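You operate a simulated robot arm through the tools that you are given. There is no shell and no other tool. Be economical: measure what you need, move in short steps, check, and stop when the job is done.

The job below is to be done with a simulated robot arm. You get a single attempt, and the scene is never put back.

## Task
Open the vice drawer, take the blue pad and put it in the inside of the vice drawer, then shut the drawer. Then close the trolley drawer. Then stack the 25 mm white bag from the middle shelf of the left shelving bay on top of the 32 mm white bag. Then take the sachet on the slat conveyor and put it away on the packing bench. Then take the yellow pad from the dry end of the steel bench and put it on the top of the vice bench. Then take the grey cable box from the top of the grey cabinet and leave it on the tray there. Keep to this order.

The check looks at the end state, three seconds after you hand in, the way a careful person would. Anything else that was tipped, shoved, dropped, spilled or broken makes it a failure.

## Robot
A 6-joint arm with a fingered hand on a trunk, on a base that drives. Base frame: it is fixed to the floor where the robot stands at the start and does not move with it; the origin is under the middle of the robot, x ahead of it, y to its left, z up; the surface under the hand at the start is at about z = 800. Units: mm, degrees, N and s.
With the tool pointing down near the work surface it reaches from about 260 to 520 mm from the robot's upright axis, wherever it stands. Its first joint turns from -166.0 to 166.0 degrees. Places, roughly: blue pad (5x5x4 cm) [2200, 200, 700]; cable box [7000, -750, 1000]; inside of the vice drawer [500, 200, 700]; packing bench [4100, -4600, 800]; sachet [250, -1500, 750]; top of the vice bench [300, 400, 800]; tray (11x12x4 cm) [7200, -1000, 1000]; trolley drawer [2800, -1900, 700]; vice drawer [400, 100, 700]; white bag [5250, 500, 1000]; yellow pad (9x6x4 cm) [-1500, -3500, 800]. Payload 2.3 kg.
The TCP is the grasp point between the finger pads, 22 mm short of the fingertips. In the tool frame z runs along the fingers and y along their closing line. Largest opening 112 mm; the body of the gripper starts 60 mm behind the TCP. The gripper is a hand of 3 fingers: y runs from the thumb to the fingers, the wrist lies at [0, 0, -218] in the tool frame, and closing takes about 1.5 s.
Orientation is told as [roll, pitch, yaw] about the base's x, y, z axes, in that order, counted from this pose: with the fingers straight down and closing along the base's y, the tool's x points along the base's -x, its y along +y and its z along -z.

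## Interface
- The arm moves only by the tool nudge_tool. Its argument "deltas" is a list of rows, each a list of 2 entries, a list of its own where there are three numbers: the turn, a rotation vector about the base's x, y, z in units of 8 degrees (1.0 is 8 degrees), then the shift along the base's x, y, z in units of 30 mm (1.0 is 30 mm). In form: [[[rx, ry, rz], [dx, dy, dz]], ...]. A call has 1 to 8 rows; each row shifts and turns the commanded pose from where the row before left it. "gripper" is the opening, from 0 (shut) to 1 (fully open), set as the call begins (left out, the last holds). A call with a number of a shift or a turn outside -1 to 1 is refused whole. Rows are played at 5 a second. More than 50 mm and 8.6 degrees between two rows, or a gripper value outside its range, and nothing of the call is played. A pose out of reach is approached as far as the arm can. The call stops where the force on the tool passes 40 N (or 10 N more than at its start, if that is more) or the arm is blocked; 0.2 s more then pass. The fingers move at their own pace (about 72 mm/s each) and stop on an object; they squeeze with about 33 N. The grip force told is the motor's: it shows also when the fingers shut on nothing. Time passes only in rows, and 0.2 s behind the last, so rows that do not move let the fingers close. It gives the time, the measured TCP pose, the force on the tool (base axes), the opening and the grip force at its end, in the units of the frame above (readings bear some noise), with the torque about the TCP (base axes, N m) and any sound that the robot's microphone picked up, and new pictures: "views" is both (left out), scene, wrist or none.
- Cameras (640 x 400 px; columns grow to the right, rows downward): "scene" is now at [-38, 153.1, 1442.7]; the picture's right is [0.63, -0.78, -0.01], its down [-0.71, -0.57, -0.41] and it looks along [0.31, 0.27, -0.91] (base axes); focal length 219 px, centre (320, 200). "wrist" rides on the gripper at [66, 3, -80] in the tool frame; the picture's right is [-0.05, 1.00, 0.00], its down [-0.77, -0.04, -0.64] and it looks along [-0.63, -0.03, 0.77] (tool axes); focal length 275 px, centre (320, 200). There is no depth. A picture from a camera that has moved, and an enlarged one, comes with that camera's place and axes in the base frame and with its lens. The place of the scene camera against the robot may be out by one fixed shift of up to 18 mm in any direction.
- move_column(by): slides the trunk up (or, below 0, down) by that many mm; the arm and the scene camera ride with it, the base frame stays. It gives what a move gives, with no picture.
- drive_base(legs): drives the robot by 1 to 6 legs, each [ahead, left, turn to the left] in mm, mm and degrees, along the robot's own axes; the way and the turn of a leg run together, so that a leg with both is an arc; at most 1500 mm and 180 degrees a leg. The arm and the cameras ride along, it lands a little off, and it stops where it bumps. It gives what a move gives, and a new picture of the scene camera.
- set_fingers(finger1, finger2, thumb_bend): sets how far each is bent, from 0 (flat) to 100 (curled in); at 30 the hand is open as for a grip, at 70 the pads meet at the TCP. One left out holds its place. A second passes; each finger stops where it meets its share of the squeeze, and holds until it gets a number again. A gripper value or a shape takes the hand back. It gives what a move gives, with no picture; readings hold the bend of each and the force on the fingers (four entries, about 0 where the hand has none), thumb and palm.
- preshape(shape): the hand has 3 fingers and takes this shape, open, in about a second: jaw (thumb against the fingers, like two jaws); tri (thumb and two fingers); tip (a fingertip pinch); poke (one finger out to press); point (the index stretched); flat (the hand flat); cup (the hand cupped); fist (a fist). The gripper value then closes the fingers along that shape, each until it touches; the sizes above hold for jaw. It gives what a move gives, with no picture.
- head_to(pan, tilt): turns the head with the scene camera to pan (to the left, within 155 degrees either way) and tilt (down, from -29 to 69), counted from straight ahead of the robot. It gives what a move gives, and a new picture of the scene camera.
- zoom(camera, box): a new picture of the part [left, top, right, bottom] of that camera's present view, enlarged. It takes no simulated time.
- close_job(): hands the job in; it is judged then, once.

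Work in short steps. Places have to be worked out from the pictures, the camera data and where the tool is seen: move nearer, look again, correct. Check each grasp and each placing, and mend what went wrong. You have 196 turns and 260 pictures in all, those below and enlarged ones among them. Open the gripper and draw the arm clear of the work before you hand the job in, unless the task says otherwise; then end with one line.

The tools are called after "Request:" by a JSON object that holds its "op" and its "data". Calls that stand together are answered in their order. nudge_tool: Moves the arm, as the interface text tells. Its arguments: {"type":"object","properties":{"deltas":{"type":"array"},"gripper":{"type":"number"},"views":{"type":"string","enum":["both","scene","wrist","none"]}},"required":["deltas"]} The other tools are called the same way: move_column (by) slides the trunk up or down; preshape (shape) gives the hand a shape; set_fingers (finger1, finger2, thumb_bend) moves the fingers one by one; drive_base (legs) drives the base; head_to (pan, tilt) turns the head that bears the scene camera; zoom (camera, box) takes an enlarged picture of a part of a camera's view; close_job () hands the job in.

At the start:

```text
time: 0.0
ee_pos: [342.9, -32.5, 1033.6]
tool_rot: [0.1, -0.5, 1.2]
ft_force: [0.3, -0.7, -0.2]
wrist_torque: [-0.02, 0.03, -0.01]
opening: 111.8
finger_force: 0.1
shape: jaw
bend: [30.0, 30.0, 30.0]
finger forces: [0.1, 0.1, 0.0, 0.0, 0.0, 0.0]
trunk travel left (down, up): [-350.0, 240.0]
robot x, y, heading: [26.8, 27.8, 0.4]
head pan, tilt: [38.6, 68.8]
```

scene: 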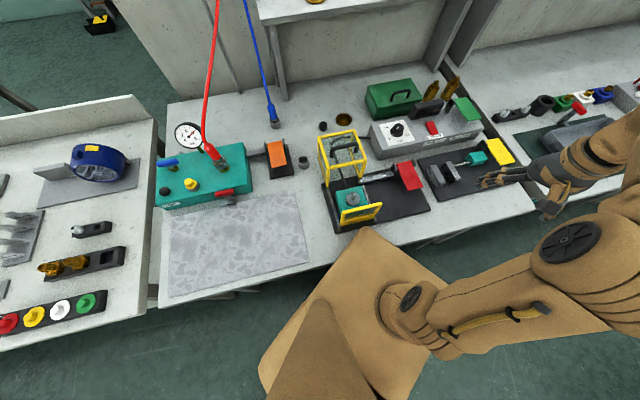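
wrist: 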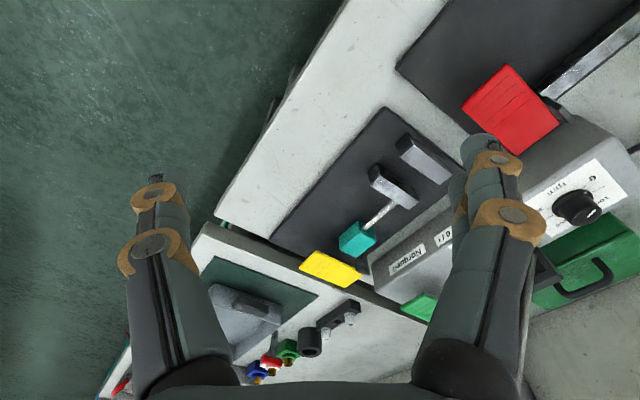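

The camera shows a bench with presses and vices ahead. I'll look around to find the vice drawer and the other stations.

Request:
{"op": "head_to", "data": {"pan": 0, "tilt": 25}}

Request:
{"op": "head_to", "data": {"pan": 20, "tilt": 65}}

Request:
{"op": "head_to", "data": {"pan": -60, "tilt": 30}}

```text
time: 1.1
ee_pos: [364.1, 5.0, 1017.5]
tool_rot: [-2.1, 0.7, 1.5]
ft_force: [-0.6, 0.4, 0.5]
wrist_torque: [-0.01, -0.04, 0.01]
opening: 111.9
finger_force: 0.1
shape: jaw
bend: [30.0, 30.0, 30.0]
finger forces: [0.0, 0.0, 0.0, 0.0, 0.0, 0.0]
trunk travel left (down, up): [-350.0, 240.0]
robot x, y, heading: [24.3, 33.5, 0.3]
head pan, tilt: [0.0, 25.0]
camera scene: at [6.4, 113.7, 1501.8], right [0.0, -1.0, -0.04], down [-0.39, 0.04, -0.92], along [0.92, 0.02, -0.39], focal length 219 px, centre (320, 200)
```

scene: 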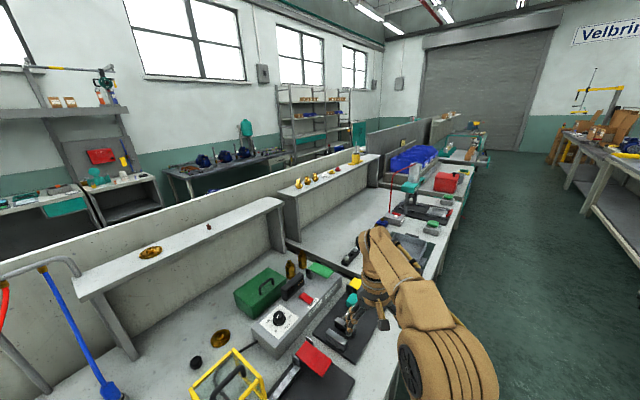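

```text
time: 2.2
ee_pos: [364.3, 4.3, 1017.2]
tool_rot: [-2.1, 0.7, 1.4]
ft_force: [0.7, 0.3, 0.2]
wrist_torque: [0.0, -0.01, 0.0]
opening: 111.9
finger_force: 0.1
shape: jaw
bend: [30.0, 30.0, 30.0]
finger forces: [0.0, 0.0, 0.1, 0.1, 0.1, 0.1]
trunk travel left (down, up): [-350.0, 240.0]
robot x, y, heading: [23.1, 32.5, 0.4]
head pan, tilt: [20.0, 65.0]
camera scene: at [-26.9, 136.3, 1446.1], right [0.35, -0.94, -0.03], down [-0.84, -0.29, -0.46], along [0.43, 0.19, -0.89], focal length 219 px, centre (320, 200)
```

scene: 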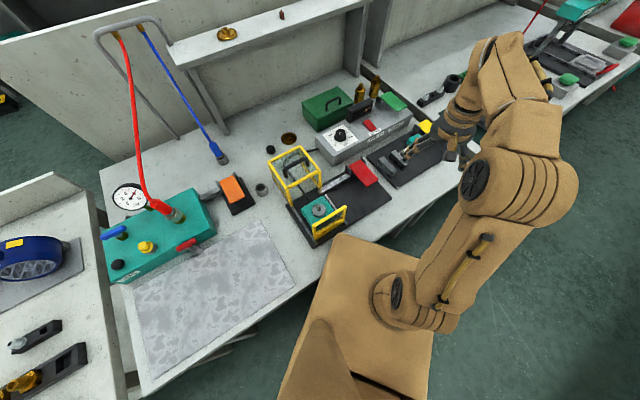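

```text
time: 3.7
ee_pos: [364.3, 3.7, 1018.5]
tool_rot: [-2.0, 0.6, 1.3]
ft_force: [-0.3, 0.1, 0.2]
wrist_torque: [0.01, -0.01, 0.03]
opening: 112.0
finger_force: 0.1
shape: jaw
bend: [30.0, 30.0, 30.0]
finger forces: [0.0, 0.1, 0.0, 0.1, 0.0, 0.0]
trunk travel left (down, up): [-350.0, 240.0]
robot x, y, heading: [30.6, 35.1, 0.1]
head pan, tilt: [-60.0, 30.0]
camera scene: at [-40.1, 34.7, 1488.8], right [-0.86, -0.5, -0.05], down [-0.22, 0.47, -0.85], along [0.45, -0.73, -0.52], focal length 219 px, centre (320, 200)
```

scene: 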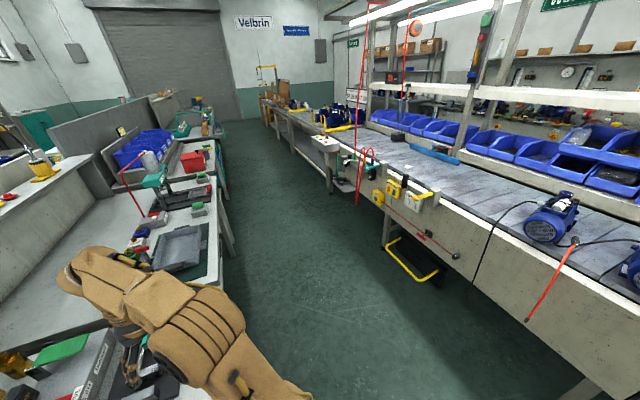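

The bench row runs about 37° to the right of my heading, with its front edge about 190 mm from the origin. I'll back away from it and turn to face it, so I can see the drawer under the top.

Request:
{"op": "drive_base", "data": {"legs": [[-200, -270, 0], [0, 0, 53]]}}

Request:
{"op": "head_to", "data": {"pan": -10, "tilt": 55}}

```text
time: 4.4
ee_pos: [390.0, 75.6, 983.5]
tool_rot: [-6.5, 2.9, 1.0]
ft_force: [0.3, 0.0, 0.2]
wrist_torque: [0.01, 0.01, 0.02]
opening: 112.0
finger_force: 0.0
shape: jaw
bend: [30.0, 30.0, 30.0]
finger forces: [0.0, 0.0, 0.1, 0.1, 0.1, 0.0]
trunk travel left (down, up): [-350.0, 240.0]
robot x, y, heading: [23.5, 30.8, 0.3]
head pan, tilt: [-60.0, 30.0]
stopped in leg 1: the robot was blocked; the commanded pose is now the measured one
camera scene: at [-43.4, 30.1, 1487.8], right [-0.86, -0.5, -0.06], down [-0.22, 0.47, -0.85], along [0.45, -0.73, -0.52], focal length 219 px, centre (320, 200)
```

scene: 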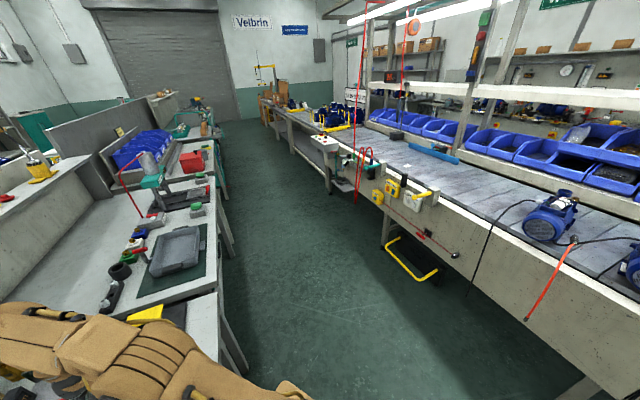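

```text
time: 5.6
ee_pos: [390.6, 75.4, 984.4]
tool_rot: [-6.6, 2.9, 1.0]
ft_force: [0.9, -0.2, 0.7]
wrist_torque: [-0.04, -0.02, 0.0]
opening: 111.6
finger_force: 0.0
shape: jaw
bend: [30.0, 30.0, 30.0]
finger forces: [0.1, 0.1, 0.0, 0.0, 0.0, 0.1]
trunk travel left (down, up): [-350.0, 240.0]
robot x, y, heading: [27.8, 33.4, 0.1]
head pan, tilt: [-10.0, 55.0]
camera scene: at [-16.5, 97.2, 1455.9], right [-0.17, -0.98, -0.05], down [-0.79, 0.17, -0.6], along [0.59, -0.06, -0.8], focal length 219 px, centre (320, 200)
```

scene: 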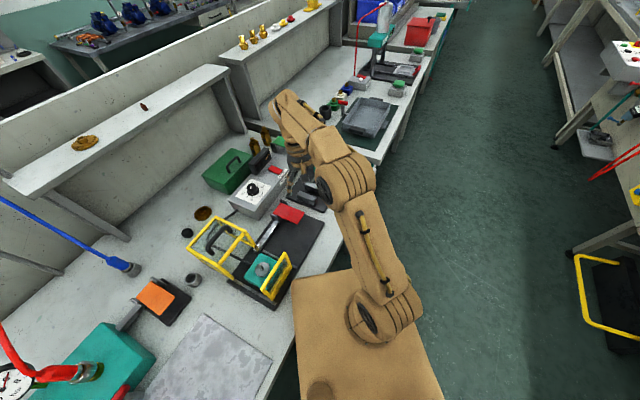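

The drive was blocked at once and the arm sagged slightly, so I'll look around my own base for the obstacle.

Request:
{"op": "head_to", "data": {"pan": -115, "tilt": 60}}

Request:
{"op": "head_to", "data": {"pan": 150, "tilt": 55}}

```text
time: 7.4
ee_pos: [391.6, 76.7, 984.9]
tool_rot: [-6.6, 3.0, 0.9]
ft_force: [0.7, -0.3, -0.4]
wrist_torque: [0.01, 0.02, 0.03]
opening: 112.0
finger_force: 0.1
shape: jaw
bend: [30.0, 30.0, 30.0]
finger forces: [0.0, 0.0, 0.0, 0.1, 0.0, 0.0]
trunk travel left (down, up): [-350.0, 240.0]
robot x, y, heading: [24.5, 31.6, 0.1]
head pan, tilt: [-115.0, 60.0]
camera scene: at [-115.4, 49.1, 1444.0], right [-0.91, 0.42, -0.01], down [0.38, 0.81, -0.45], along [-0.18, -0.41, -0.89], focal length 219 px, centre (320, 200)
```

scene: 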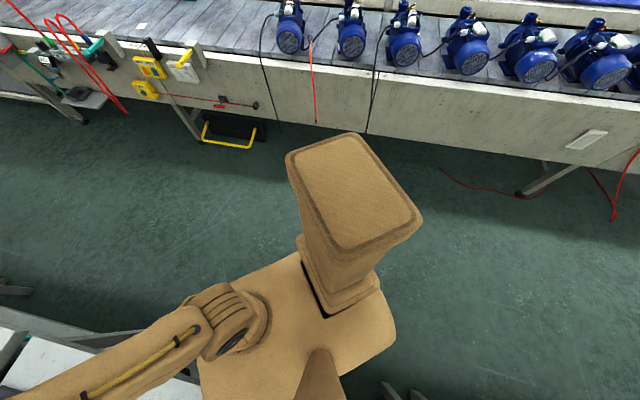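

```text
time: 11.1
ee_pos: [390.0, 76.3, 983.4]
tool_rot: [-6.6, 2.8, 1.0]
ft_force: [0.0, -0.8, 0.3]
wrist_torque: [-0.02, -0.02, 0.02]
opening: 112.2
finger_force: 0.1
shape: jaw
bend: [30.0, 30.0, 30.0]
finger forces: [0.0, 0.0, 0.0, 0.0, 0.0, 0.0]
trunk travel left (down, up): [-350.0, 240.0]
robot x, y, heading: [22.9, 34.1, 0.0]
head pan, tilt: [150.0, 55.0]
camera scene: at [-150.5, 144.8, 1453.3], right [0.5, 0.86, 0.06], down [0.73, -0.38, -0.57], along [-0.47, 0.33, -0.82], focal length 219 px, centre (320, 200)
```

scene: 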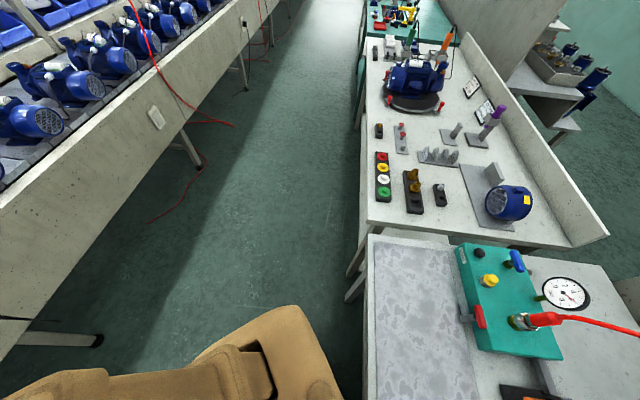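

No obstacle is visible behind the base. I'll try a short pure rotation and a small move to see what is free.

Request:
{"op": "drive_base", "data": {"legs": [[-60, 0, 0]]}}

Request:
{"op": "drive_base", "data": {"legs": [[0, -60, 0]]}}

```text
time: 11.8
ee_pos: [376.3, 124.9, 939.0]
tool_rot: [-13.4, 9.8, -0.2]
ft_force: [-0.5, -0.1, -0.3]
wrist_torque: [-0.01, 0.01, -0.02]
opening: 112.0
finger_force: 0.1
shape: jaw
bend: [30.0, 30.0, 30.0]
finger forces: [0.0, 0.0, 0.0, 0.0, 0.1, 0.1]
trunk travel left (down, up): [-350.0, 240.0]
robot x, y, heading: [23.1, 35.9, -0.3]
head pan, tilt: [150.0, 55.0]
stopped in leg 1: the robot was blocked; the commanded pose is now the measured one
camera scene: at [-151.7, 144.8, 1452.9], right [0.51, 0.86, 0.06], down [0.73, -0.39, -0.57], along [-0.46, 0.33, -0.82], focal length 219 px, centre (320, 200)
```

scene: 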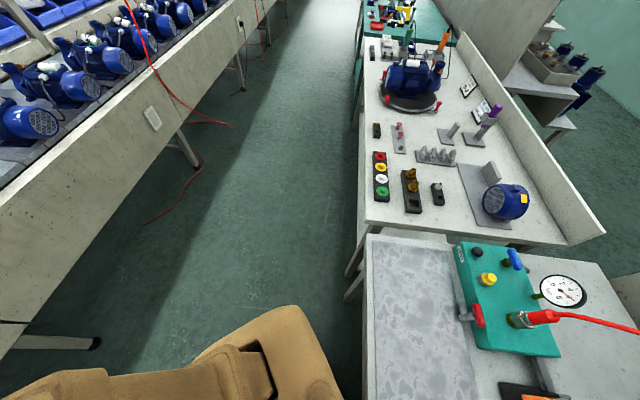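

```text
time: 12.5
ee_pos: [351.6, 153.2, 887.4]
tool_rot: [-20.7, 15.7, -0.7]
ft_force: [-0.8, 0.3, 0.7]
wrist_torque: [0.04, 0.05, -0.01]
opening: 111.9
finger_force: 0.1
shape: jaw
bend: [30.0, 30.0, 30.0]
finger forces: [0.0, 0.1, 0.0, 0.1, 0.1, 0.0]
trunk travel left (down, up): [-350.0, 240.0]
robot x, y, heading: [27.1, 33.8, -0.4]
head pan, tilt: [150.0, 55.0]
stopped in leg 1: the robot was blocked; the commanded pose is now the measured one
camera scene: at [-152.4, 143.1, 1452.6], right [0.51, 0.86, 0.06], down [0.73, -0.39, -0.57], along [-0.46, 0.33, -0.82], focal length 219 px, centre (320, 200)
```

scene: 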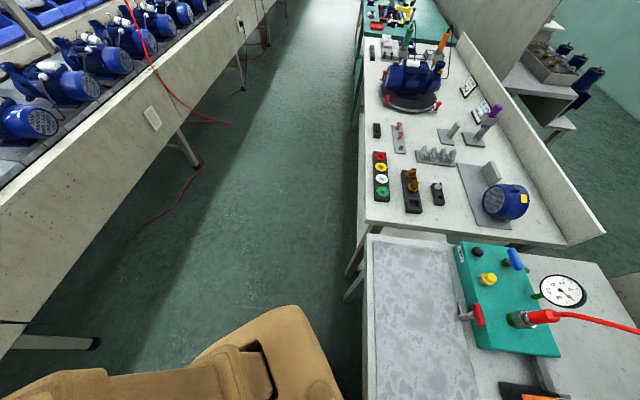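

Each drive attempt lets the arm sag, so I'll lift the hand back up and clear it from the bench before trying again.

Request:
{"op": "nudge_tool", "data": {"deltas": [[[0, 0, 0], [0, 0, 1]], [[0, 0, 0], [0, 0, 1]], [[0, 0, 0], [0, -1, 1]], [[0, 0, 0], [0, -1, 1]], [[0, 0, 0], [0, -1, 1]], [[0, 0, 0], [0, -1, 1]]], "views": "wrist"}}

Request:
{"op": "head_to", "data": {"pan": 10, "tilt": 62}}

```text
time: 12.8
ee_pos: [344.4, 165.6, 863.4]
tool_rot: [-22.2, 15.7, -1.2]
ft_force: [0.6, 0.7, -0.4]
wrist_torque: [-0.01, 0.0, -0.01]
opening: 112.1
finger_force: 0.0
shape: jaw
bend: [30.0, 30.0, 30.0]
finger forces: [0.0, 0.0, 0.0, 0.0, 0.0, 0.0]
trunk travel left (down, up): [-350.0, 240.0]
robot x, y, heading: [26.5, 36.2, -0.6]
head pan, tilt: [150.0, 55.0]
stopped in row 1: the arm was blocked; the commanded pose is now the measured one
camera wrist: at [301.3, 199.3, 951.1], right [-0.04, 0.93, -0.38], down [0.91, 0.19, 0.37], along [0.41, -0.33, -0.85], focal length 275 px, centre (320, 200)
```

wrist: 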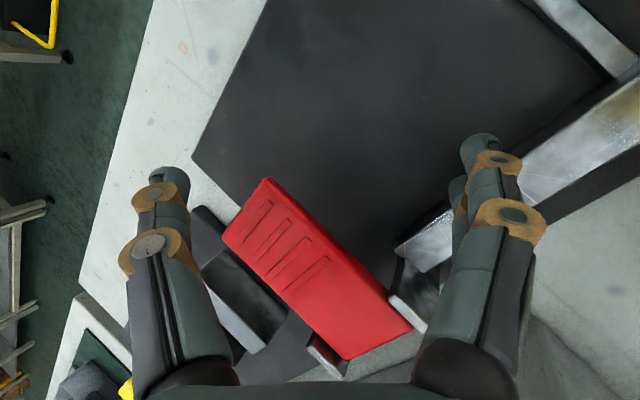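

```text
time: 15.1
ee_pos: [344.0, 164.1, 863.6]
tool_rot: [-22.2, 15.8, -1.2]
ft_force: [-0.7, 0.2, -0.3]
wrist_torque: [0.03, -0.02, -0.01]
opening: 112.0
finger_force: 0.0
shape: jaw
bend: [30.0, 30.0, 30.0]
finger forces: [0.0, 0.0, 0.1, 0.0, 0.0, 0.1]
trunk travel left (down, up): [-350.0, 240.0]
robot x, y, heading: [27.3, 37.9, -0.5]
head pan, tilt: [10.0, 62.0]
camera scene: at [-27.0, 116.6, 1447.8], right [0.16, -0.99, -0.05], down [-0.85, -0.12, -0.51], along [0.5, 0.12, -0.86], focal length 219 px, centre (320, 200)
```

scene: 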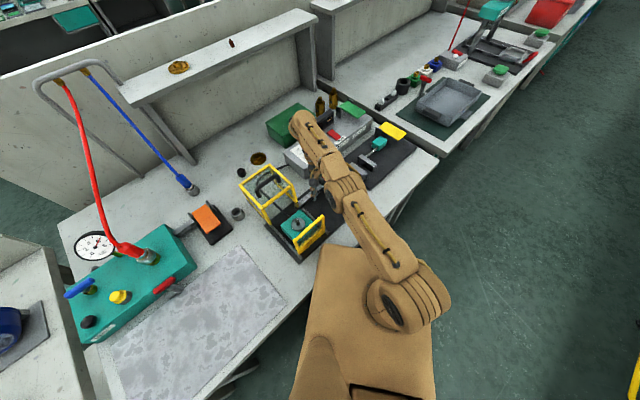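

The arm moved down although I commanded up, and it reports blocked. I'll try raising the trunk, which also lifts the hand clear.

Request:
{"op": "move_column", "data": {"by": 60}}

Request:
{"op": "zoom", "data": {"camera": "scene", "box": [220, 90, 460, 240]}}

```text
time: 15.4
ee_pos: [332.4, 161.3, 851.7]
tool_rot: [-23.3, 15.2, -3.9]
ft_force: [-23.9, -14.0, 208.4]
wrist_torque: [15.95, -0.45, 1.82]
opening: 111.2
finger_force: 0.0
shape: jaw
bend: [18.0, 30.0, 30.0]
finger forces: [15.3, 194.4, 0.0, 0.0, 0.0, 0.1]
trunk travel left (down, up): [-361.0, 229.0]
robot x, y, heading: [33.5, 26.1, -3.4]
head pan, tilt: [10.0, 62.0]
stopped: the arm was blocked; the commanded pose is now the measured one
```

```text
2.67 times, centred on (340, 165) of scene
camera zoom: at [-45.6, 129.5, 1447.5], right [0.12, -0.99, -0.03], down [-0.84, -0.08, -0.53], along [0.52, 0.09, -0.85], focal length 584 px, centre (267, 293)
```

zoom: 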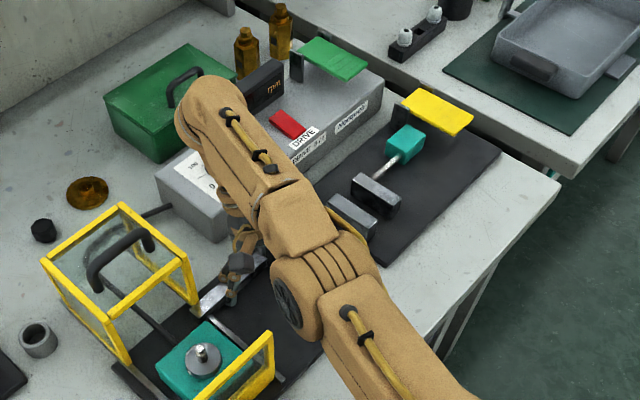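

The finger is now pressed on the bench with 208 N, so I need to understand this before moving further. I'll play one row that commands no motion and watch the readings.

Request:
{"op": "nudge_tool", "data": {"deltas": [[[0, 0, 0], [0, 0, 0.3]]], "views": "wrist"}}

```text
time: 16.0
ee_pos: [341.0, 120.2, 838.8]
tool_rot: [-22.1, 16.8, -3.8]
ft_force: [48.4, -26.4, 245.2]
wrist_torque: [22.92, -2.27, -4.17]
opening: 112.1
finger_force: 0.1
shape: jaw
bend: [0.0, 0.0, 30.0]
finger forces: [65.8, 180.0, 0.0, 0.1, 0.1, 0.0]
trunk travel left (down, up): [-361.0, 229.0]
robot x, y, heading: [28.6, 21.8, -3.5]
head pan, tilt: [10.0, 62.0]
stopped in row 1: the arm was blocked; the commanded pose is now the measured one
camera wrist: at [300.9, 155.5, 928.6], right [0.0, 0.93, -0.37], down [0.92, 0.15, 0.36], along [0.38, -0.34, -0.86], focal length 275 px, centre (320, 200)
```

wrist: 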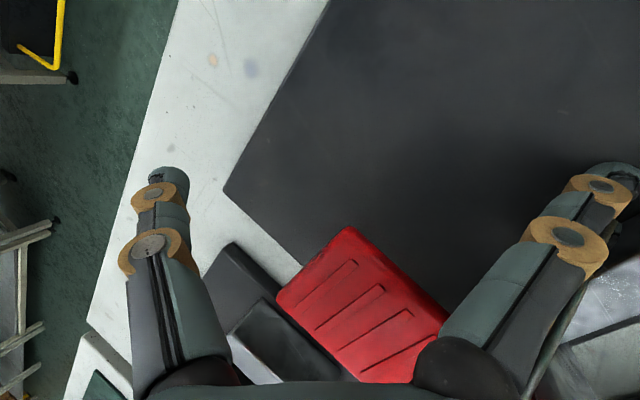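

The hand still presses down hard with the command reset. I'll let a second pass with the fingers only, to see if the arm holds, gives way or recovers.

Request:
{"op": "set_fingers", "data": {"finger1": 30, "finger2": 30, "thumb_bend": 30}}

```text
time: 16.4
ee_pos: [339.5, 109.9, 825.8]
tool_rot: [-15.6, 18.2, -2.6]
ft_force: [39.0, 52.8, 267.3]
wrist_torque: [27.64, -2.15, -3.83]
opening: 148.0
finger_force: 134.0
shape: fingers
bend: [0.0, 0.0, 30.0]
finger forces: [69.9, 198.5, 0.0, 0.0, 0.0, 0.0]
trunk travel left (down, up): [-361.0, 229.0]
robot x, y, heading: [38.5, 23.8, -3.9]
head pan, tilt: [10.0, 62.0]
stopped: the force on the tool passed its limit at 278 N (the readings are from after the stop); the commanded pose is now the measured one
```

The arm keeps sinking. I'll look at my own shoulder and trunk, since head moves have left the arm still so far.

Request:
{"op": "head_to", "data": {"pan": -40, "tilt": 68}}

```text
time: 17.6
ee_pos: [339.8, 113.5, 827.9]
tool_rot: [-17.0, 17.0, -1.8]
ft_force: [64.5, 25.0, 265.1]
wrist_torque: [26.74, -2.02, -6.09]
opening: 147.3
finger_force: 131.5
shape: fingers
bend: [0.0, 0.0, 30.0]
finger forces: [69.1, 195.2, 0.0, 0.1, 0.0, 0.0]
trunk travel left (down, up): [-361.0, 229.0]
robot x, y, heading: [36.7, 30.9, -2.5]
head pan, tilt: [-40.0, 68.0]
camera scene: at [-132.7, 132.7, 1434.2], right [-0.67, -0.74, -0.08], down [-0.64, 0.62, -0.45], along [0.38, -0.25, -0.89], focal length 219 px, centre (320, 200)
```

scene: 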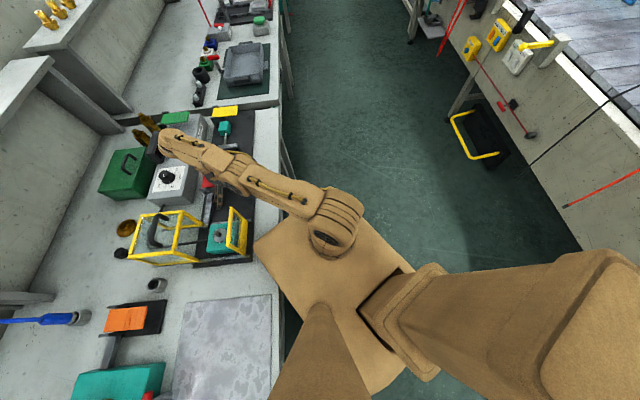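

The readings suggest that each time the command resets to the measured pose, the arm sags again, and the force on the hand now leans the whole robot backward. I'll try a full upward command to see if the force drops.

Request:
{"op": "nudge_tool", "data": {"deltas": [[[0, 0, 0], [-0.3, 0, 1]], [[0, 0, 0], [0, 0, 1]], [[0, 0, 0], [0, 0, 1]], [[0, 0, 0], [0, 0, 1]]], "views": "none"}}

```text
time: 17.9
ee_pos: [321.0, 116.5, 809.6]
tool_rot: [-4.6, 30.1, -9.1]
ft_force: [10.6, 5.9, 272.0]
wrist_torque: [20.53, -6.82, -3.05]
opening: 151.6
finger_force: 145.1
shape: fingers
bend: [0.0, 0.0, 26.0]
finger forces: [29.2, 228.4, 0.0, 0.1, 33.6, 0.1]
out of reach, approached as far as the arm can: row 1
trunk travel left (down, up): [-361.0, 229.0]
robot x, y, heading: [36.6, 18.7, -3.8]
head pan, tilt: [-40.0, 68.0]
stopped in row 1: the arm was blocked; the commanded pose is now the measured one
```

Row 1 was called out of reach, which is odd. I'll check the robot's lean and the arm's posture again.

Request:
{"op": "head_to", "data": {"pan": 25, "tilt": 60}}

Request:
{"op": "zoom", "data": {"camera": "wrist", "box": [0, 0, 640, 400]}}

```text
time: 19.2
ee_pos: [320.8, 114.9, 810.7]
tool_rot: [-5.5, 28.5, -8.3]
ft_force: [36.5, 11.1, 242.7]
wrist_torque: [22.64, -6.29, -4.12]
opening: 150.1
finger_force: 127.6
shape: fingers
bend: [0.0, 0.0, 27.0]
finger forces: [29.8, 219.7, 0.0, 0.1, 5.2, 0.0]
trunk travel left (down, up): [-361.0, 229.0]
robot x, y, heading: [36.0, 25.2, -4.6]
head pan, tilt: [25.0, 60.0]
camera scene: at [-93.1, 189.5, 1444.6], right [0.35, -0.94, 0.03], down [-0.76, -0.3, -0.58], along [0.55, 0.18, -0.81], focal length 219 px, centre (320, 200)
```

scene: 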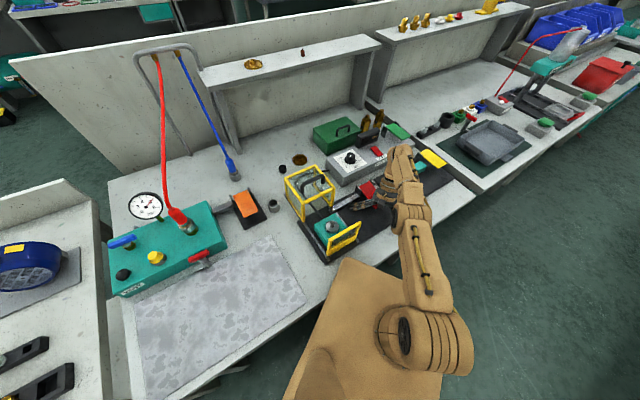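

```text
1.00 times, centred on (320, 200) of wrist (not enlarged: the box is as wide or as high as the picture)
camera zoom: at [303.1, 128.4, 912.3], right [0.14, 0.98, -0.11], down [0.97, -0.12, 0.19], along [0.17, -0.13, -0.98], focal length 275 px, centre (320, 200)
```

zoom: 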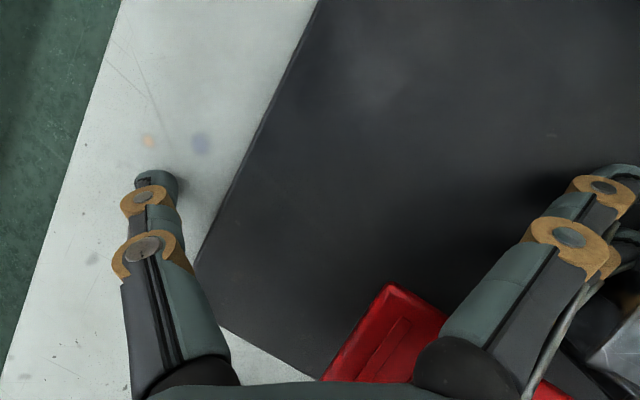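

The hand rests on the black plate of the vice, and the base is leaning. I'll try a tiny drive away in reverse to see if the base can move at all now.

Request:
{"op": "drive_base", "data": {"legs": [[0, 0, -8]]}}

```text
time: 20.0
ee_pos: [312.2, 119.8, 797.8]
tool_rot: [5.8, 33.4, -6.1]
ft_force: [77.4, 10.9, 304.7]
wrist_torque: [-5.1, -2.54, -3.04]
opening: 174.8
finger_force: 153.0
shape: fingers
bend: [0.0, 0.0, 0.0]
finger forces: [9.7, 128.5, 0.0, 0.0, 167.8, 0.0]
trunk travel left (down, up): [-361.0, 229.0]
robot x, y, heading: [41.2, 28.3, -4.2]
head pan, tilt: [25.0, 60.0]
stopped in leg 1: the robot was blocked; the commanded pose is now the measured one
camera scene: at [-104.7, 207.5, 1445.4], right [0.36, -0.93, 0.04], down [-0.75, -0.31, -0.58], along [0.56, 0.17, -0.81], focal length 219 px, centre (320, 200)
```

scene: 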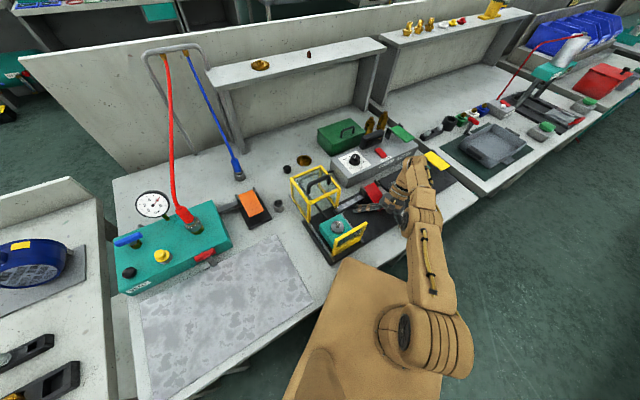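

The lean (raised on the bench side) and the blocked base would fit my shoulder plate resting on the bench edge. Raising the trunk should free both that and the hand.

Request:
{"op": "move_column", "data": {"by": 120}}

Request:
{"op": "move_column", "data": {"by": 120}}

```text
time: 21.5
ee_pos: [397.0, 109.9, 870.7]
tool_rot: [3.2, 38.5, -7.2]
ft_force: [0.2, 0.4, 0.3]
wrist_torque: [-0.04, 0.06, 0.02]
opening: 129.4
finger_force: 0.1
shape: fingers
bend: [8.0, 0.0, 30.0]
finger forces: [0.0, 0.1, 0.1, 0.0, 0.0, 0.1]
trunk travel left (down, up): [-481.0, 109.0]
robot x, y, heading: [40.4, 16.4, -5.2]
head pan, tilt: [25.0, 60.0]
```

```text
time: 22.9
ee_pos: [392.9, 116.6, 979.7]
tool_rot: [3.0, 38.8, -7.3]
ft_force: [0.3, -0.2, 0.6]
wrist_torque: [0.02, -0.03, -0.01]
opening: 129.2
finger_force: 0.0
shape: fingers
bend: [8.0, 0.0, 30.0]
finger forces: [0.1, 0.1, 0.0, 0.0, 0.0, 0.0]
out of reach, approached as far as the arm can: row 1
trunk travel left (down, up): [-590.0, 0.0]
robot x, y, heading: [35.5, 19.3, -4.8]
head pan, tilt: [25.0, 60.0]
```

The trunk rose fully and the force is gone. Now I'll try backing straight away from the bench.

Request:
{"op": "drive_base", "data": {"legs": [[-120, -170, 0]]}}

```text
time: 24.5
ee_pos: [256.7, -40.2, 980.3]
tool_rot: [3.1, 38.7, -7.0]
ft_force: [-0.3, 0.5, -0.4]
wrist_torque: [-0.01, -0.03, 0.01]
opening: 129.3
finger_force: 0.0
shape: fingers
bend: [8.0, 0.0, 30.0]
finger forces: [0.0, 0.1, 0.1, 0.0, 0.0, 0.0]
trunk travel left (down, up): [-590.0, 0.0]
robot x, y, heading: [-98.3, -140.5, -4.5]
head pan, tilt: [25.0, 60.0]
camera scene: at [-86.4, 32.5, 1664.2], right [0.35, -0.94, 0.0], down [-0.81, -0.3, -0.5], along [0.47, 0.17, -0.87], focal length 219 px, centre (320, 200)
```

scene: 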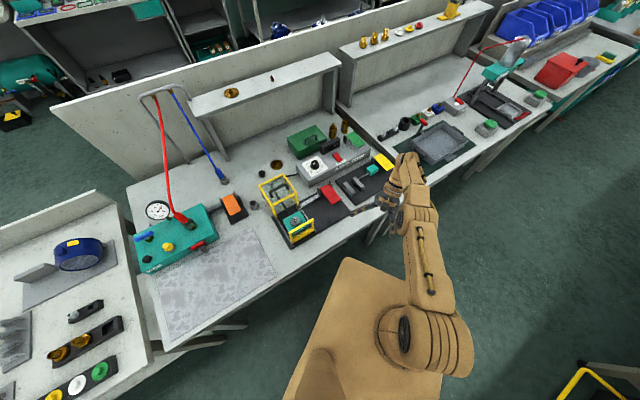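

The robot moves freely now and the bench looks undisturbed. I'll back off more, turn to face the bench and view its front for the drawer.

Request:
{"op": "drive_base", "data": {"legs": [[-160, -253, 0], [0, 0, 57.5]]}}

Request:
{"op": "preshape", "data": {"shape": "jaw"}}

Request:
{"op": "head_to", "data": {"pan": -10, "tilt": 45}}

```text
time: 29.1
ee_pos: [-167.4, -31.4, 978.8]
tool_rot: [3.1, 38.7, 49.5]
ft_force: [-0.5, -0.1, 0.0]
wrist_torque: [0.0, 0.02, 0.0]
opening: 129.3
finger_force: 0.2
shape: fingers
bend: [8.0, 0.0, 30.0]
finger forces: [0.0, 0.0, 0.1, 0.1, 0.0, 0.0]
trunk travel left (down, up): [-590.0, 0.0]
robot x, y, heading: [-280.6, -377.2, 51.8]
head pan, tilt: [25.0, 60.0]
camera scene: at [-414.6, -272.7, 1664.1], right [0.97, -0.23, 0.0], down [-0.2, -0.84, -0.5], along [0.11, 0.49, -0.87], focal length 219 px, centre (320, 200)
```

scene: 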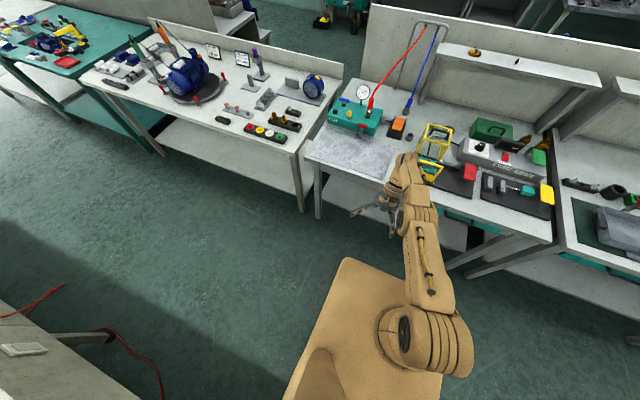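

```text
time: 30.0
ee_pos: [-166.8, -30.9, 979.8]
tool_rot: [3.0, 38.8, 49.6]
ft_force: [-0.3, 0.1, 0.0]
wrist_torque: [-0.03, -0.01, 0.01]
opening: 111.9
finger_force: 0.0
shape: jaw
bend: [30.0, 30.0, 30.0]
finger forces: [0.0, 0.1, 0.0, 0.1, 0.0, 0.0]
trunk travel left (down, up): [-590.0, 0.0]
robot x, y, heading: [-279.8, -385.2, 51.6]
head pan, tilt: [25.0, 60.0]
```

```text
time: 31.0
ee_pos: [-166.6, -31.0, 979.4]
tool_rot: [3.1, 38.8, 49.6]
ft_force: [0.2, 0.9, 0.6]
wrist_torque: [-0.03, -0.02, -0.03]
opening: 111.8
finger_force: 0.0
shape: jaw
bend: [30.0, 30.0, 30.0]
finger forces: [0.1, 0.0, 0.0, 0.0, 0.0, 0.0]
trunk travel left (down, up): [-590.0, 0.0]
robot x, y, heading: [-280.8, -381.7, 51.7]
head pan, tilt: [-10.0, 45.0]
camera scene: at [-369.2, -283.3, 1683.6], right [0.67, -0.75, 0.0], down [-0.53, -0.47, -0.71], along [0.53, 0.47, -0.71], focal length 219 px, centre (320, 200)
```

scene: 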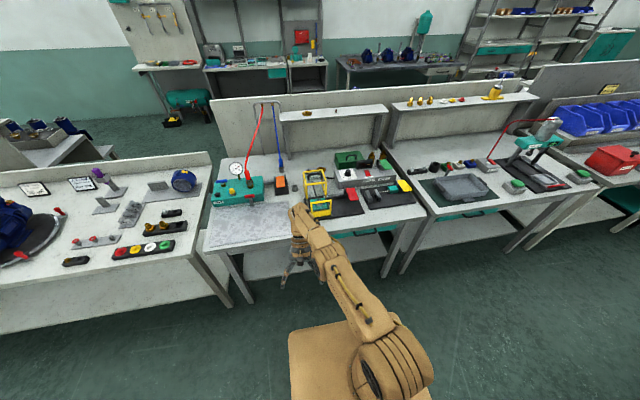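

I see teal drawer fronts under the benches, one near (355,232). I'll zoom in there and on the bench tops.

Request:
{"op": "zoom", "data": {"camera": "scene", "box": [300, 170, 460, 270]}}

Request:
{"op": "zoom", "data": {"camera": "scene", "box": [120, 20, 360, 170]}}

```text
4.00 times, centred on (380, 220) of scene
camera zoom: at [-369.2, -283.3, 1683.6], right [0.67, -0.75, 0.0], down [-0.53, -0.47, -0.71], along [0.53, 0.47, -0.71], focal length 875 px, centre (80, 120)
```

zoom: 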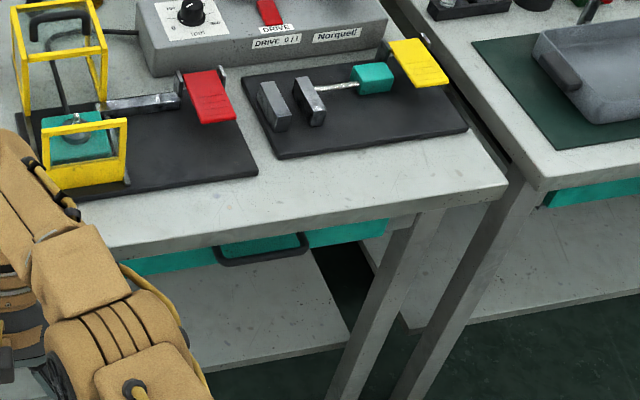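

```text
2.67 times, centred on (240, 95) of scene
camera zoom: at [-369.2, -283.3, 1683.6], right [0.67, -0.75, 0.0], down [-0.53, -0.47, -0.71], along [0.53, 0.47, -0.71], focal length 584 px, centre (533, 480)
```

zoom: 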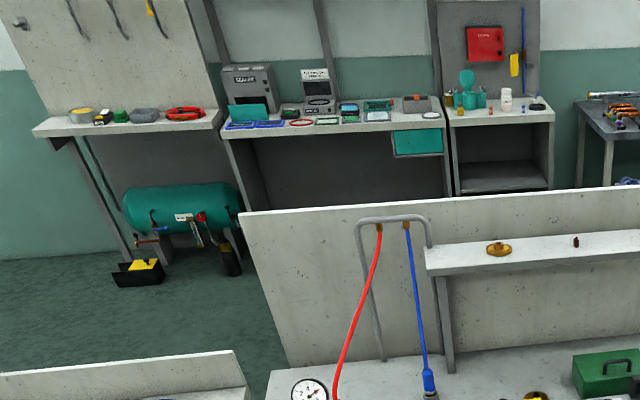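

The drawer has a black bar handle; I judge it at about (329, 5, 720), roughly 200 mm out along the bench normal. I'll drive right to be in line with it, then turn the hand upright.

Request:
{"op": "drive_base", "data": {"legs": [[0, -250, 1.4]]}}

Request:
{"op": "nudge_tool", "data": {"deltas": [[[0.766, -0.643, 0], [0, 0, 0.3]], [[0.766, -0.643, 0], [0, 0, 0.3]], [[0.766, -0.643, 0], [0, 0, 0.3]], [[0.766, -0.643, 0], [0, 0, 0.3]], [[0.6, -0.5, 0], [0, 0, 0.3]]], "views": "none"}}

Request:
{"op": "nudge_tool", "data": {"deltas": [[[0, 0, -1], [0, 0, 0]], [[0, 0, -1], [0, 0, 0]], [[0, 0, -1], [0, 0, 0]], [[0, 0, -1], [0, 0, 0]], [[0, 0, -1], [0, 0, 0]], [[0, 0, -1], [0, 0, 0]], [[0, 0, -1], [0, 0, 0]], [[0, 0, -1], [0, 0, 0]]], "views": "none"}}

```text
time: 32.9
ee_pos: [23.8, -179.8, 979.5]
tool_rot: [3.0, 38.7, 50.8]
ft_force: [0.5, -0.9, 0.7]
wrist_torque: [-0.02, 0.05, -0.05]
opening: 112.1
finger_force: 0.0
shape: jaw
bend: [30.0, 30.0, 30.0]
finger forces: [0.1, 0.1, 0.0, 0.0, 0.0, 0.1]
trunk travel left (down, up): [-590.0, 0.0]
robot x, y, heading: [-80.9, -532.9, 53.0]
head pan, tilt: [-10.0, 45.0]
camera scene: at [-171.9, -438.8, 1683.7], right [0.68, -0.73, 0.0], down [-0.52, -0.48, -0.71], along [0.52, 0.48, -0.71], focal length 219 px, centre (320, 200)
```

scene: 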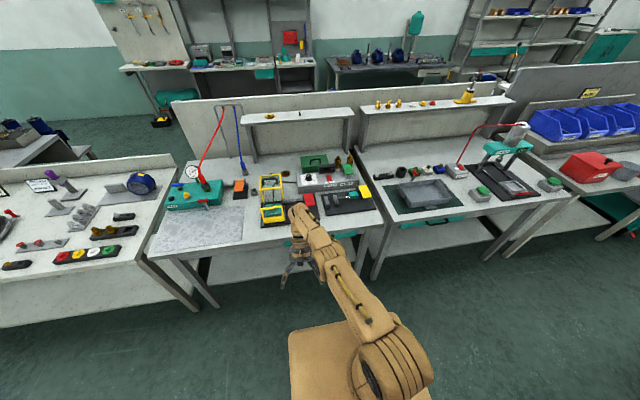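

```text
time: 34.0
ee_pos: [26.8, -180.9, 1021.7]
tool_rot: [2.0, 3.3, 51.2]
ft_force: [0.0, 0.7, 0.4]
wrist_torque: [0.0, 0.0, -0.04]
opening: 111.9
finger_force: 0.1
shape: jaw
bend: [30.0, 30.0, 30.0]
finger forces: [0.0, 0.1, 0.1, 0.0, 0.0, 0.0]
out of reach, approached as far as the arm can: row 1
trunk travel left (down, up): [-590.0, 0.0]
robot x, y, heading: [-84.4, -532.7, 52.9]
head pan, tilt: [-10.0, 45.0]
```

```text
time: 35.9
ee_pos: [26.2, -180.1, 1020.5]
tool_rot: [2.0, 3.4, -12.9]
ft_force: [-0.1, 0.5, -0.9]
wrist_torque: [0.03, -0.01, 0.03]
opening: 112.1
finger_force: 0.0
shape: jaw
bend: [30.0, 30.0, 30.0]
finger forces: [0.1, 0.1, 0.0, 0.0, 0.1, 0.1]
trunk travel left (down, up): [-590.0, 0.0]
robot x, y, heading: [-81.0, -532.9, 53.0]
head pan, tilt: [-10.0, 45.0]
```

The hand is upright. Next I'll finish the yaw and roll the fingers forward toward the bench, extending as I go.

Request:
{"op": "nudge_tool", "data": {"deltas": [[[0, 0, -1], [0, 0, 0]], [[0, 0, -1], [0, 0, 0]], [[0, 0, -1], [0, 0, 0]], [[0.8, -0.6, 0], [0.3, 0.4, 0]], [[0.8, -0.6, 0], [0.3, 0.4, 0]], [[0.8, -0.6, 0], [0.3, 0.4, 0]], [[0.8, -0.6, 0], [0.3, 0.4, 0]], [[0.8, -0.6, 0], [0.3, 0.4, 0]]], "views": "none"}}

Request:
{"op": "nudge_tool", "data": {"deltas": [[[0.8, -0.6, 0], [0.3, 0.4, 0]], [[0.8, -0.6, 0], [0.3, 0.4, 0]], [[0.8, -0.6, 0], [0.3, 0.4, 0]], [[0.8, -0.6, 0], [0.3, 0.4, 0]], [[0.8, -0.6, 0], [0.3, 0.4, 0]], [[0.8, -0.6, 0], [0.3, 0.4, 0]]], "views": "wrist"}}

```text
time: 37.6
ee_pos: [67.9, -152.2, 1019.0]
tool_rot: [27.6, -0.7, -37.2]
ft_force: [0.5, 0.0, -0.2]
wrist_torque: [-0.01, -0.01, -0.03]
opening: 111.9
finger_force: 0.1
shape: jaw
bend: [30.0, 30.0, 30.0]
finger forces: [0.1, 0.1, 0.0, 0.1, 0.1, 0.0]
out of reach, approached as far as the arm can: row 6, 7, 8
trunk travel left (down, up): [-590.0, 0.0]
robot x, y, heading: [-80.1, -536.9, 52.9]
head pan, tilt: [-10.0, 45.0]
```

```text
time: 39.0
ee_pos: [79.5, -45.1, 1029.8]
tool_rot: [75.5, -0.4, -38.0]
ft_force: [-0.7, -0.7, 0.5]
wrist_torque: [0.0, -0.01, -0.01]
opening: 112.2
finger_force: 0.1
shape: jaw
bend: [30.0, 30.0, 30.0]
finger forces: [0.1, 0.1, 0.0, 0.0, 0.2, 0.0]
out of reach, approached as far as the arm can: row 4, 5, 6
trunk travel left (down, up): [-590.0, 0.0]
robot x, y, heading: [-79.5, -533.3, 53.0]
head pan, tilt: [-10.0, 45.0]
camera wrist: at [-19.5, -65.2, 1052.4], right [0.18, 0.17, 0.97], down [0.22, -0.97, 0.13], along [0.96, 0.19, -0.22], focal length 275 px, centre (320, 200)
```

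wrist: 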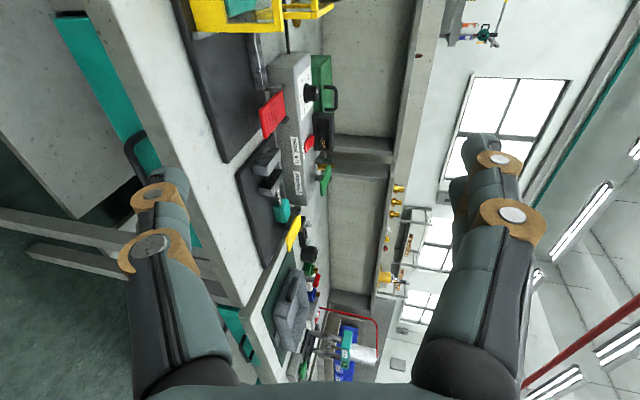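

The fingers now point roughly forward with a vertical grip. I'll lower the trunk to bring the hand to the drawer's height, still clear of the bench.

Request:
{"op": "move_column", "data": {"by": -290}}

Request:
{"op": "nudge_tool", "data": {"deltas": [[[0.8, -0.6, 0], [0.8, -0.6, 0]], [[0.7, -0.5, 0], [0.8, -0.6, 0]], [[0, 0, 0], [0.8, -0.6, 0]], [[0, 0, 0], [0.8, -0.6, 0]], [[0, 0, 0], [0.8, -0.6, 0]]], "views": "both"}}

```text
time: 42.0
ee_pos: [80.2, -45.6, 739.3]
tool_rot: [75.4, -0.6, -38.1]
ft_force: [-0.7, 0.5, 0.4]
wrist_torque: [0.06, 0.0, 0.01]
opening: 112.1
finger_force: 0.0
shape: jaw
bend: [30.0, 30.0, 30.0]
finger forces: [0.0, 0.1, 0.1, 0.0, 0.1, 0.0]
trunk travel left (down, up): [-300.0, 290.0]
robot x, y, heading: [-79.1, -538.8, 52.9]
head pan, tilt: [-10.0, 45.0]
```

```text
time: 43.2
ee_pos: [36.6, -59.7, 748.7]
tool_rot: [90.1, 0.1, -38.9]
ft_force: [-0.4, 0.6, -0.3]
wrist_torque: [0.01, 0.02, 0.02]
opening: 112.2
finger_force: 0.0
shape: jaw
bend: [30.0, 30.0, 30.0]
finger forces: [0.0, 0.1, 0.0, 0.1, 0.1, 0.1]
out of reach, approached as far as the arm can: row 1, 2, 3, 4, 5
trunk travel left (down, up): [-300.0, 290.0]
robot x, y, heading: [-80.4, -533.9, 53.0]
head pan, tilt: [-10.0, 45.0]
camera scene: at [-172.5, -438.5, 1393.6], right [0.68, -0.73, 0.0], down [-0.52, -0.48, -0.71], along [0.52, 0.48, -0.71], focal length 219 px, centre (320, 200)
camera wrist: at [-65.5, -80.4, 751.8], right [0.04, -0.03, 1.0], down [0.2, -0.98, -0.04], along [0.98, 0.2, -0.03], focal length 275 px, centre (320, 200)
```

scene: 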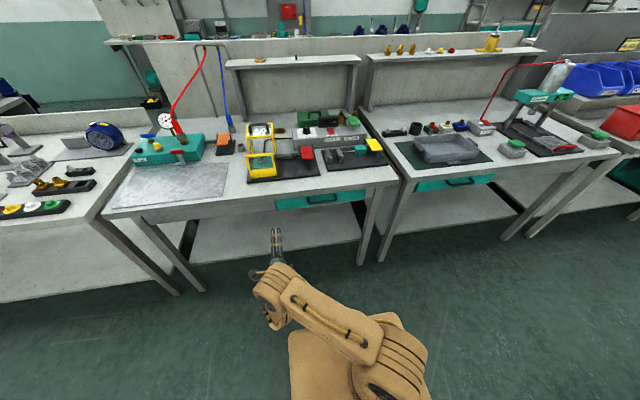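
wrist: 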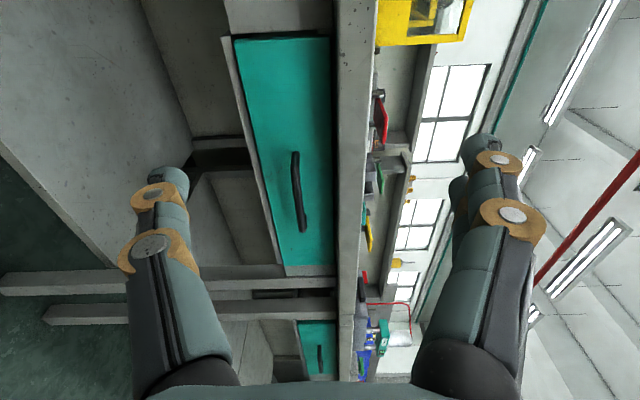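

Both cameras put the handle at about (330, 13, 711), some 235 mm ahead of and 190 mm to the right of the hand. I'll narrow the hand, extend forward, then shift sideways.

Request:
{"op": "nudge_tool", "data": {"deltas": [[[0, 0, 0], [0.6, 0.8, -0.3]], [[0, 0, 0], [0.6, 0.8, -0.3]], [[0, 0, 0], [0.6, 0.8, -0.3]], [[0, 0, 0], [0.6, 0.8, -0.3]], [[0, 0, 0], [0.8, -0.6, 0]], [[0, 0, 0], [0.8, -0.6, 0]], [[0, 0, 0], [0.8, -0.6, 0]], [[0, 0, 0], [0.8, -0.6, 0]]], "gripper": 0.45, "views": "wrist"}}

```text
time: 45.0
ee_pos: [183.8, 34.8, 692.9]
tool_rot: [90.3, 0.1, -38.2]
ft_force: [-0.4, -0.5, -0.9]
wrist_torque: [0.03, 0.0, 0.01]
opening: 51.1
finger_force: 0.1
shape: jaw
bend: [73.0, 73.0, 70.0]
finger forces: [0.0, 0.0, 0.0, 0.0, 0.0, 0.0]
out of reach, approached as far as the arm can: row 1, 5, 6, 7, 8
trunk travel left (down, up): [-300.0, 290.0]
robot x, y, heading: [-80.9, -534.9, 53.2]
head pan, tilt: [-10.0, 45.0]
camera wrist: at [82.8, 13.0, 694.2], right [0.03, -0.03, 1.0], down [0.21, -0.98, -0.04], along [0.98, 0.21, -0.03], focal length 275 px, centre (320, 200)
```

wrist: 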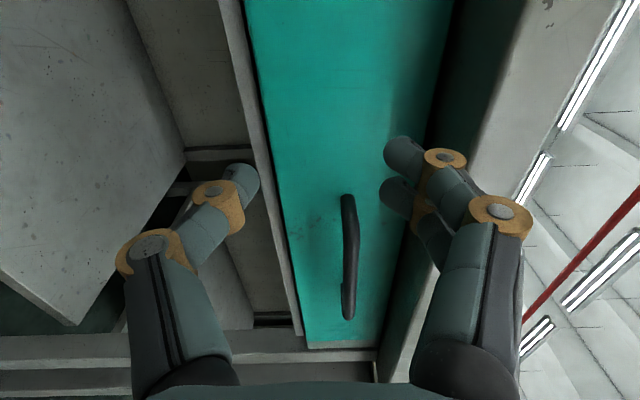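

The triangulation agrees on the handle at (328, 13, 710). The arm cannot shift further right here, so I'll move the base 128 mm to the right instead.

Request:
{"op": "drive_base", "data": {"legs": [[0, -128, 0]]}}

Request:
{"op": "nudge_tool", "data": {"deltas": [[[0, 0, 0], [0, 0, 0.55]]], "views": "wrist"}}

```text
time: 46.2
ee_pos: [288.8, -43.0, 691.6]
tool_rot: [90.3, 0.2, -38.3]
ft_force: [-0.3, -0.3, -0.4]
wrist_torque: [-0.02, 0.0, -0.01]
opening: 51.2
finger_force: 0.0
shape: jaw
bend: [73.0, 73.0, 70.0]
finger forces: [0.0, 0.1, 0.0, 0.1, 0.0, 0.0]
trunk travel left (down, up): [-300.0, 290.0]
robot x, y, heading: [22.7, -611.4, 52.9]
head pan, tilt: [-10.0, 45.0]
camera scene: at [-68.4, -517.0, 1393.7], right [0.68, -0.73, 0.0], down [-0.52, -0.48, -0.71], along [0.52, 0.48, -0.71], focal length 219 px, centre (320, 200)
```

scene: 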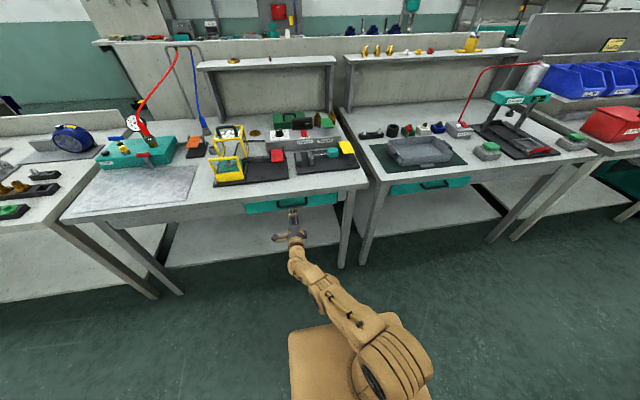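

```text
time: 46.6
ee_pos: [288.1, -35.7, 703.5]
tool_rot: [90.5, 0.0, -38.3]
ft_force: [-0.3, 0.7, -0.4]
wrist_torque: [0.01, -0.03, 0.0]
opening: 51.0
finger_force: 0.0
shape: jaw
bend: [73.0, 73.0, 70.0]
finger forces: [0.1, 0.0, 0.0, 0.0, 0.1, 0.1]
out of reach, approached as far as the arm can: row 1
trunk travel left (down, up): [-300.0, 290.0]
robot x, y, heading: [22.3, -614.6, 53.1]
head pan, tilt: [-10.0, 45.0]
camera wrist: at [186.3, -57.4, 706.7], right [0.03, -0.04, 1.0], down [0.21, -0.98, -0.04], along [0.98, 0.21, -0.02], focal length 275 px, centre (320, 200)
```

wrist: 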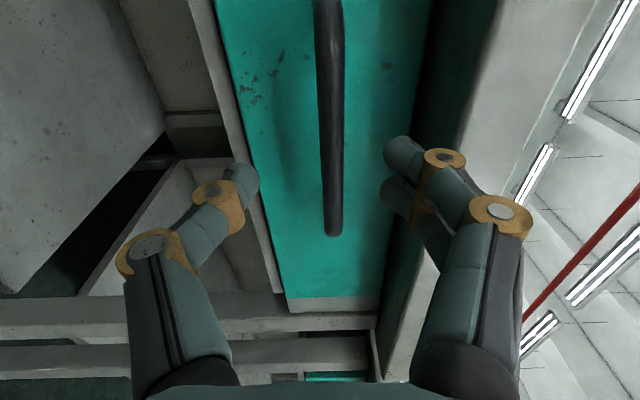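

The bar lies between the fingers at the right height. I'll push forward about 60 mm and close on the bar.

Request:
{"op": "nudge_tool", "data": {"deltas": [[[0, 0, 0], [0.6, 0.8, 0.1]], [[0, 0, 0], [0.6, 0.8, 0.1]], [[0, 0, 0], [0, 0, 0]]], "views": "wrist"}}

```text
time: 47.5
ee_pos: [299.1, -18.6, 735.4]
tool_rot: [90.2, -0.2, -38.2]
ft_force: [-17.8, -22.2, -15.5]
wrist_torque: [0.42, -0.38, 0.03]
opening: 44.7
finger_force: 0.1
shape: jaw
bend: [78.0, 78.0, 70.0]
finger forces: [15.7, 14.8, 0.0, 0.0, 2.3, 0.0]
out of reach, approached as far as the arm can: row 1, 2
trunk travel left (down, up): [-300.0, 290.0]
robot x, y, heading: [20.6, -612.7, 52.9]
head pan, tilt: [-10.0, 45.0]
camera wrist: at [197.7, -41.4, 738.5], right [0.03, -0.03, 1.0], down [0.21, -0.98, -0.04], along [0.98, 0.21, -0.03], focal length 275 px, centre (320, 200)
```

wrist: 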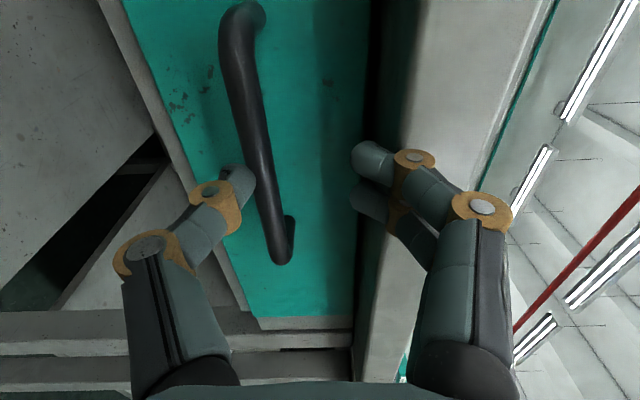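

The arm hit its reach limit and slid upward, so the upper fingers touched the bench edge. I'll back off and bring the base closer.

Request:
{"op": "nudge_tool", "data": {"deltas": [[[0, 0, 0], [-0.6, -0.8, 0]], [[0, 0, 0], [-0.6, -0.8, -0.5]], [[0, 0, 0], [0, 0, -0.5]]], "views": "none"}}

Request:
{"op": "nudge_tool", "data": {"deltas": [[[0, 0, 0], [-0.6, -0.8, 0]], [[0, 0, 0], [-0.6, -0.8, 0]]], "views": "none"}}

```text
time: 48.2
ee_pos: [259.3, -34.7, 694.5]
tool_rot: [90.5, 0.1, -38.3]
ft_force: [-0.7, -0.1, 0.1]
wrist_torque: [0.01, 0.01, 0.05]
opening: 50.2
finger_force: 0.1
shape: jaw
bend: [73.0, 73.0, 70.0]
finger forces: [0.0, 0.1, 0.0, 0.0, 0.0, 0.1]
out of reach, approached as far as the arm can: row 1, 2
trunk travel left (down, up): [-300.0, 290.0]
robot x, y, heading: [20.9, -610.6, 53.0]
head pan, tilt: [-10.0, 45.0]
```

```text
time: 48.9
ee_pos: [216.2, -54.1, 684.1]
tool_rot: [90.4, -0.1, -38.5]
ft_force: [0.6, -0.5, 0.3]
wrist_torque: [-0.01, 0.0, 0.02]
opening: 50.6
finger_force: 0.0
shape: jaw
bend: [73.0, 73.0, 70.0]
finger forces: [0.0, 0.1, 0.1, 0.1, 0.0, 0.0]
out of reach, approached as far as the arm can: row 1, 2
trunk travel left (down, up): [-300.0, 290.0]
robot x, y, heading: [21.0, -609.6, 52.6]
head pan, tilt: [-10.0, 45.0]
```

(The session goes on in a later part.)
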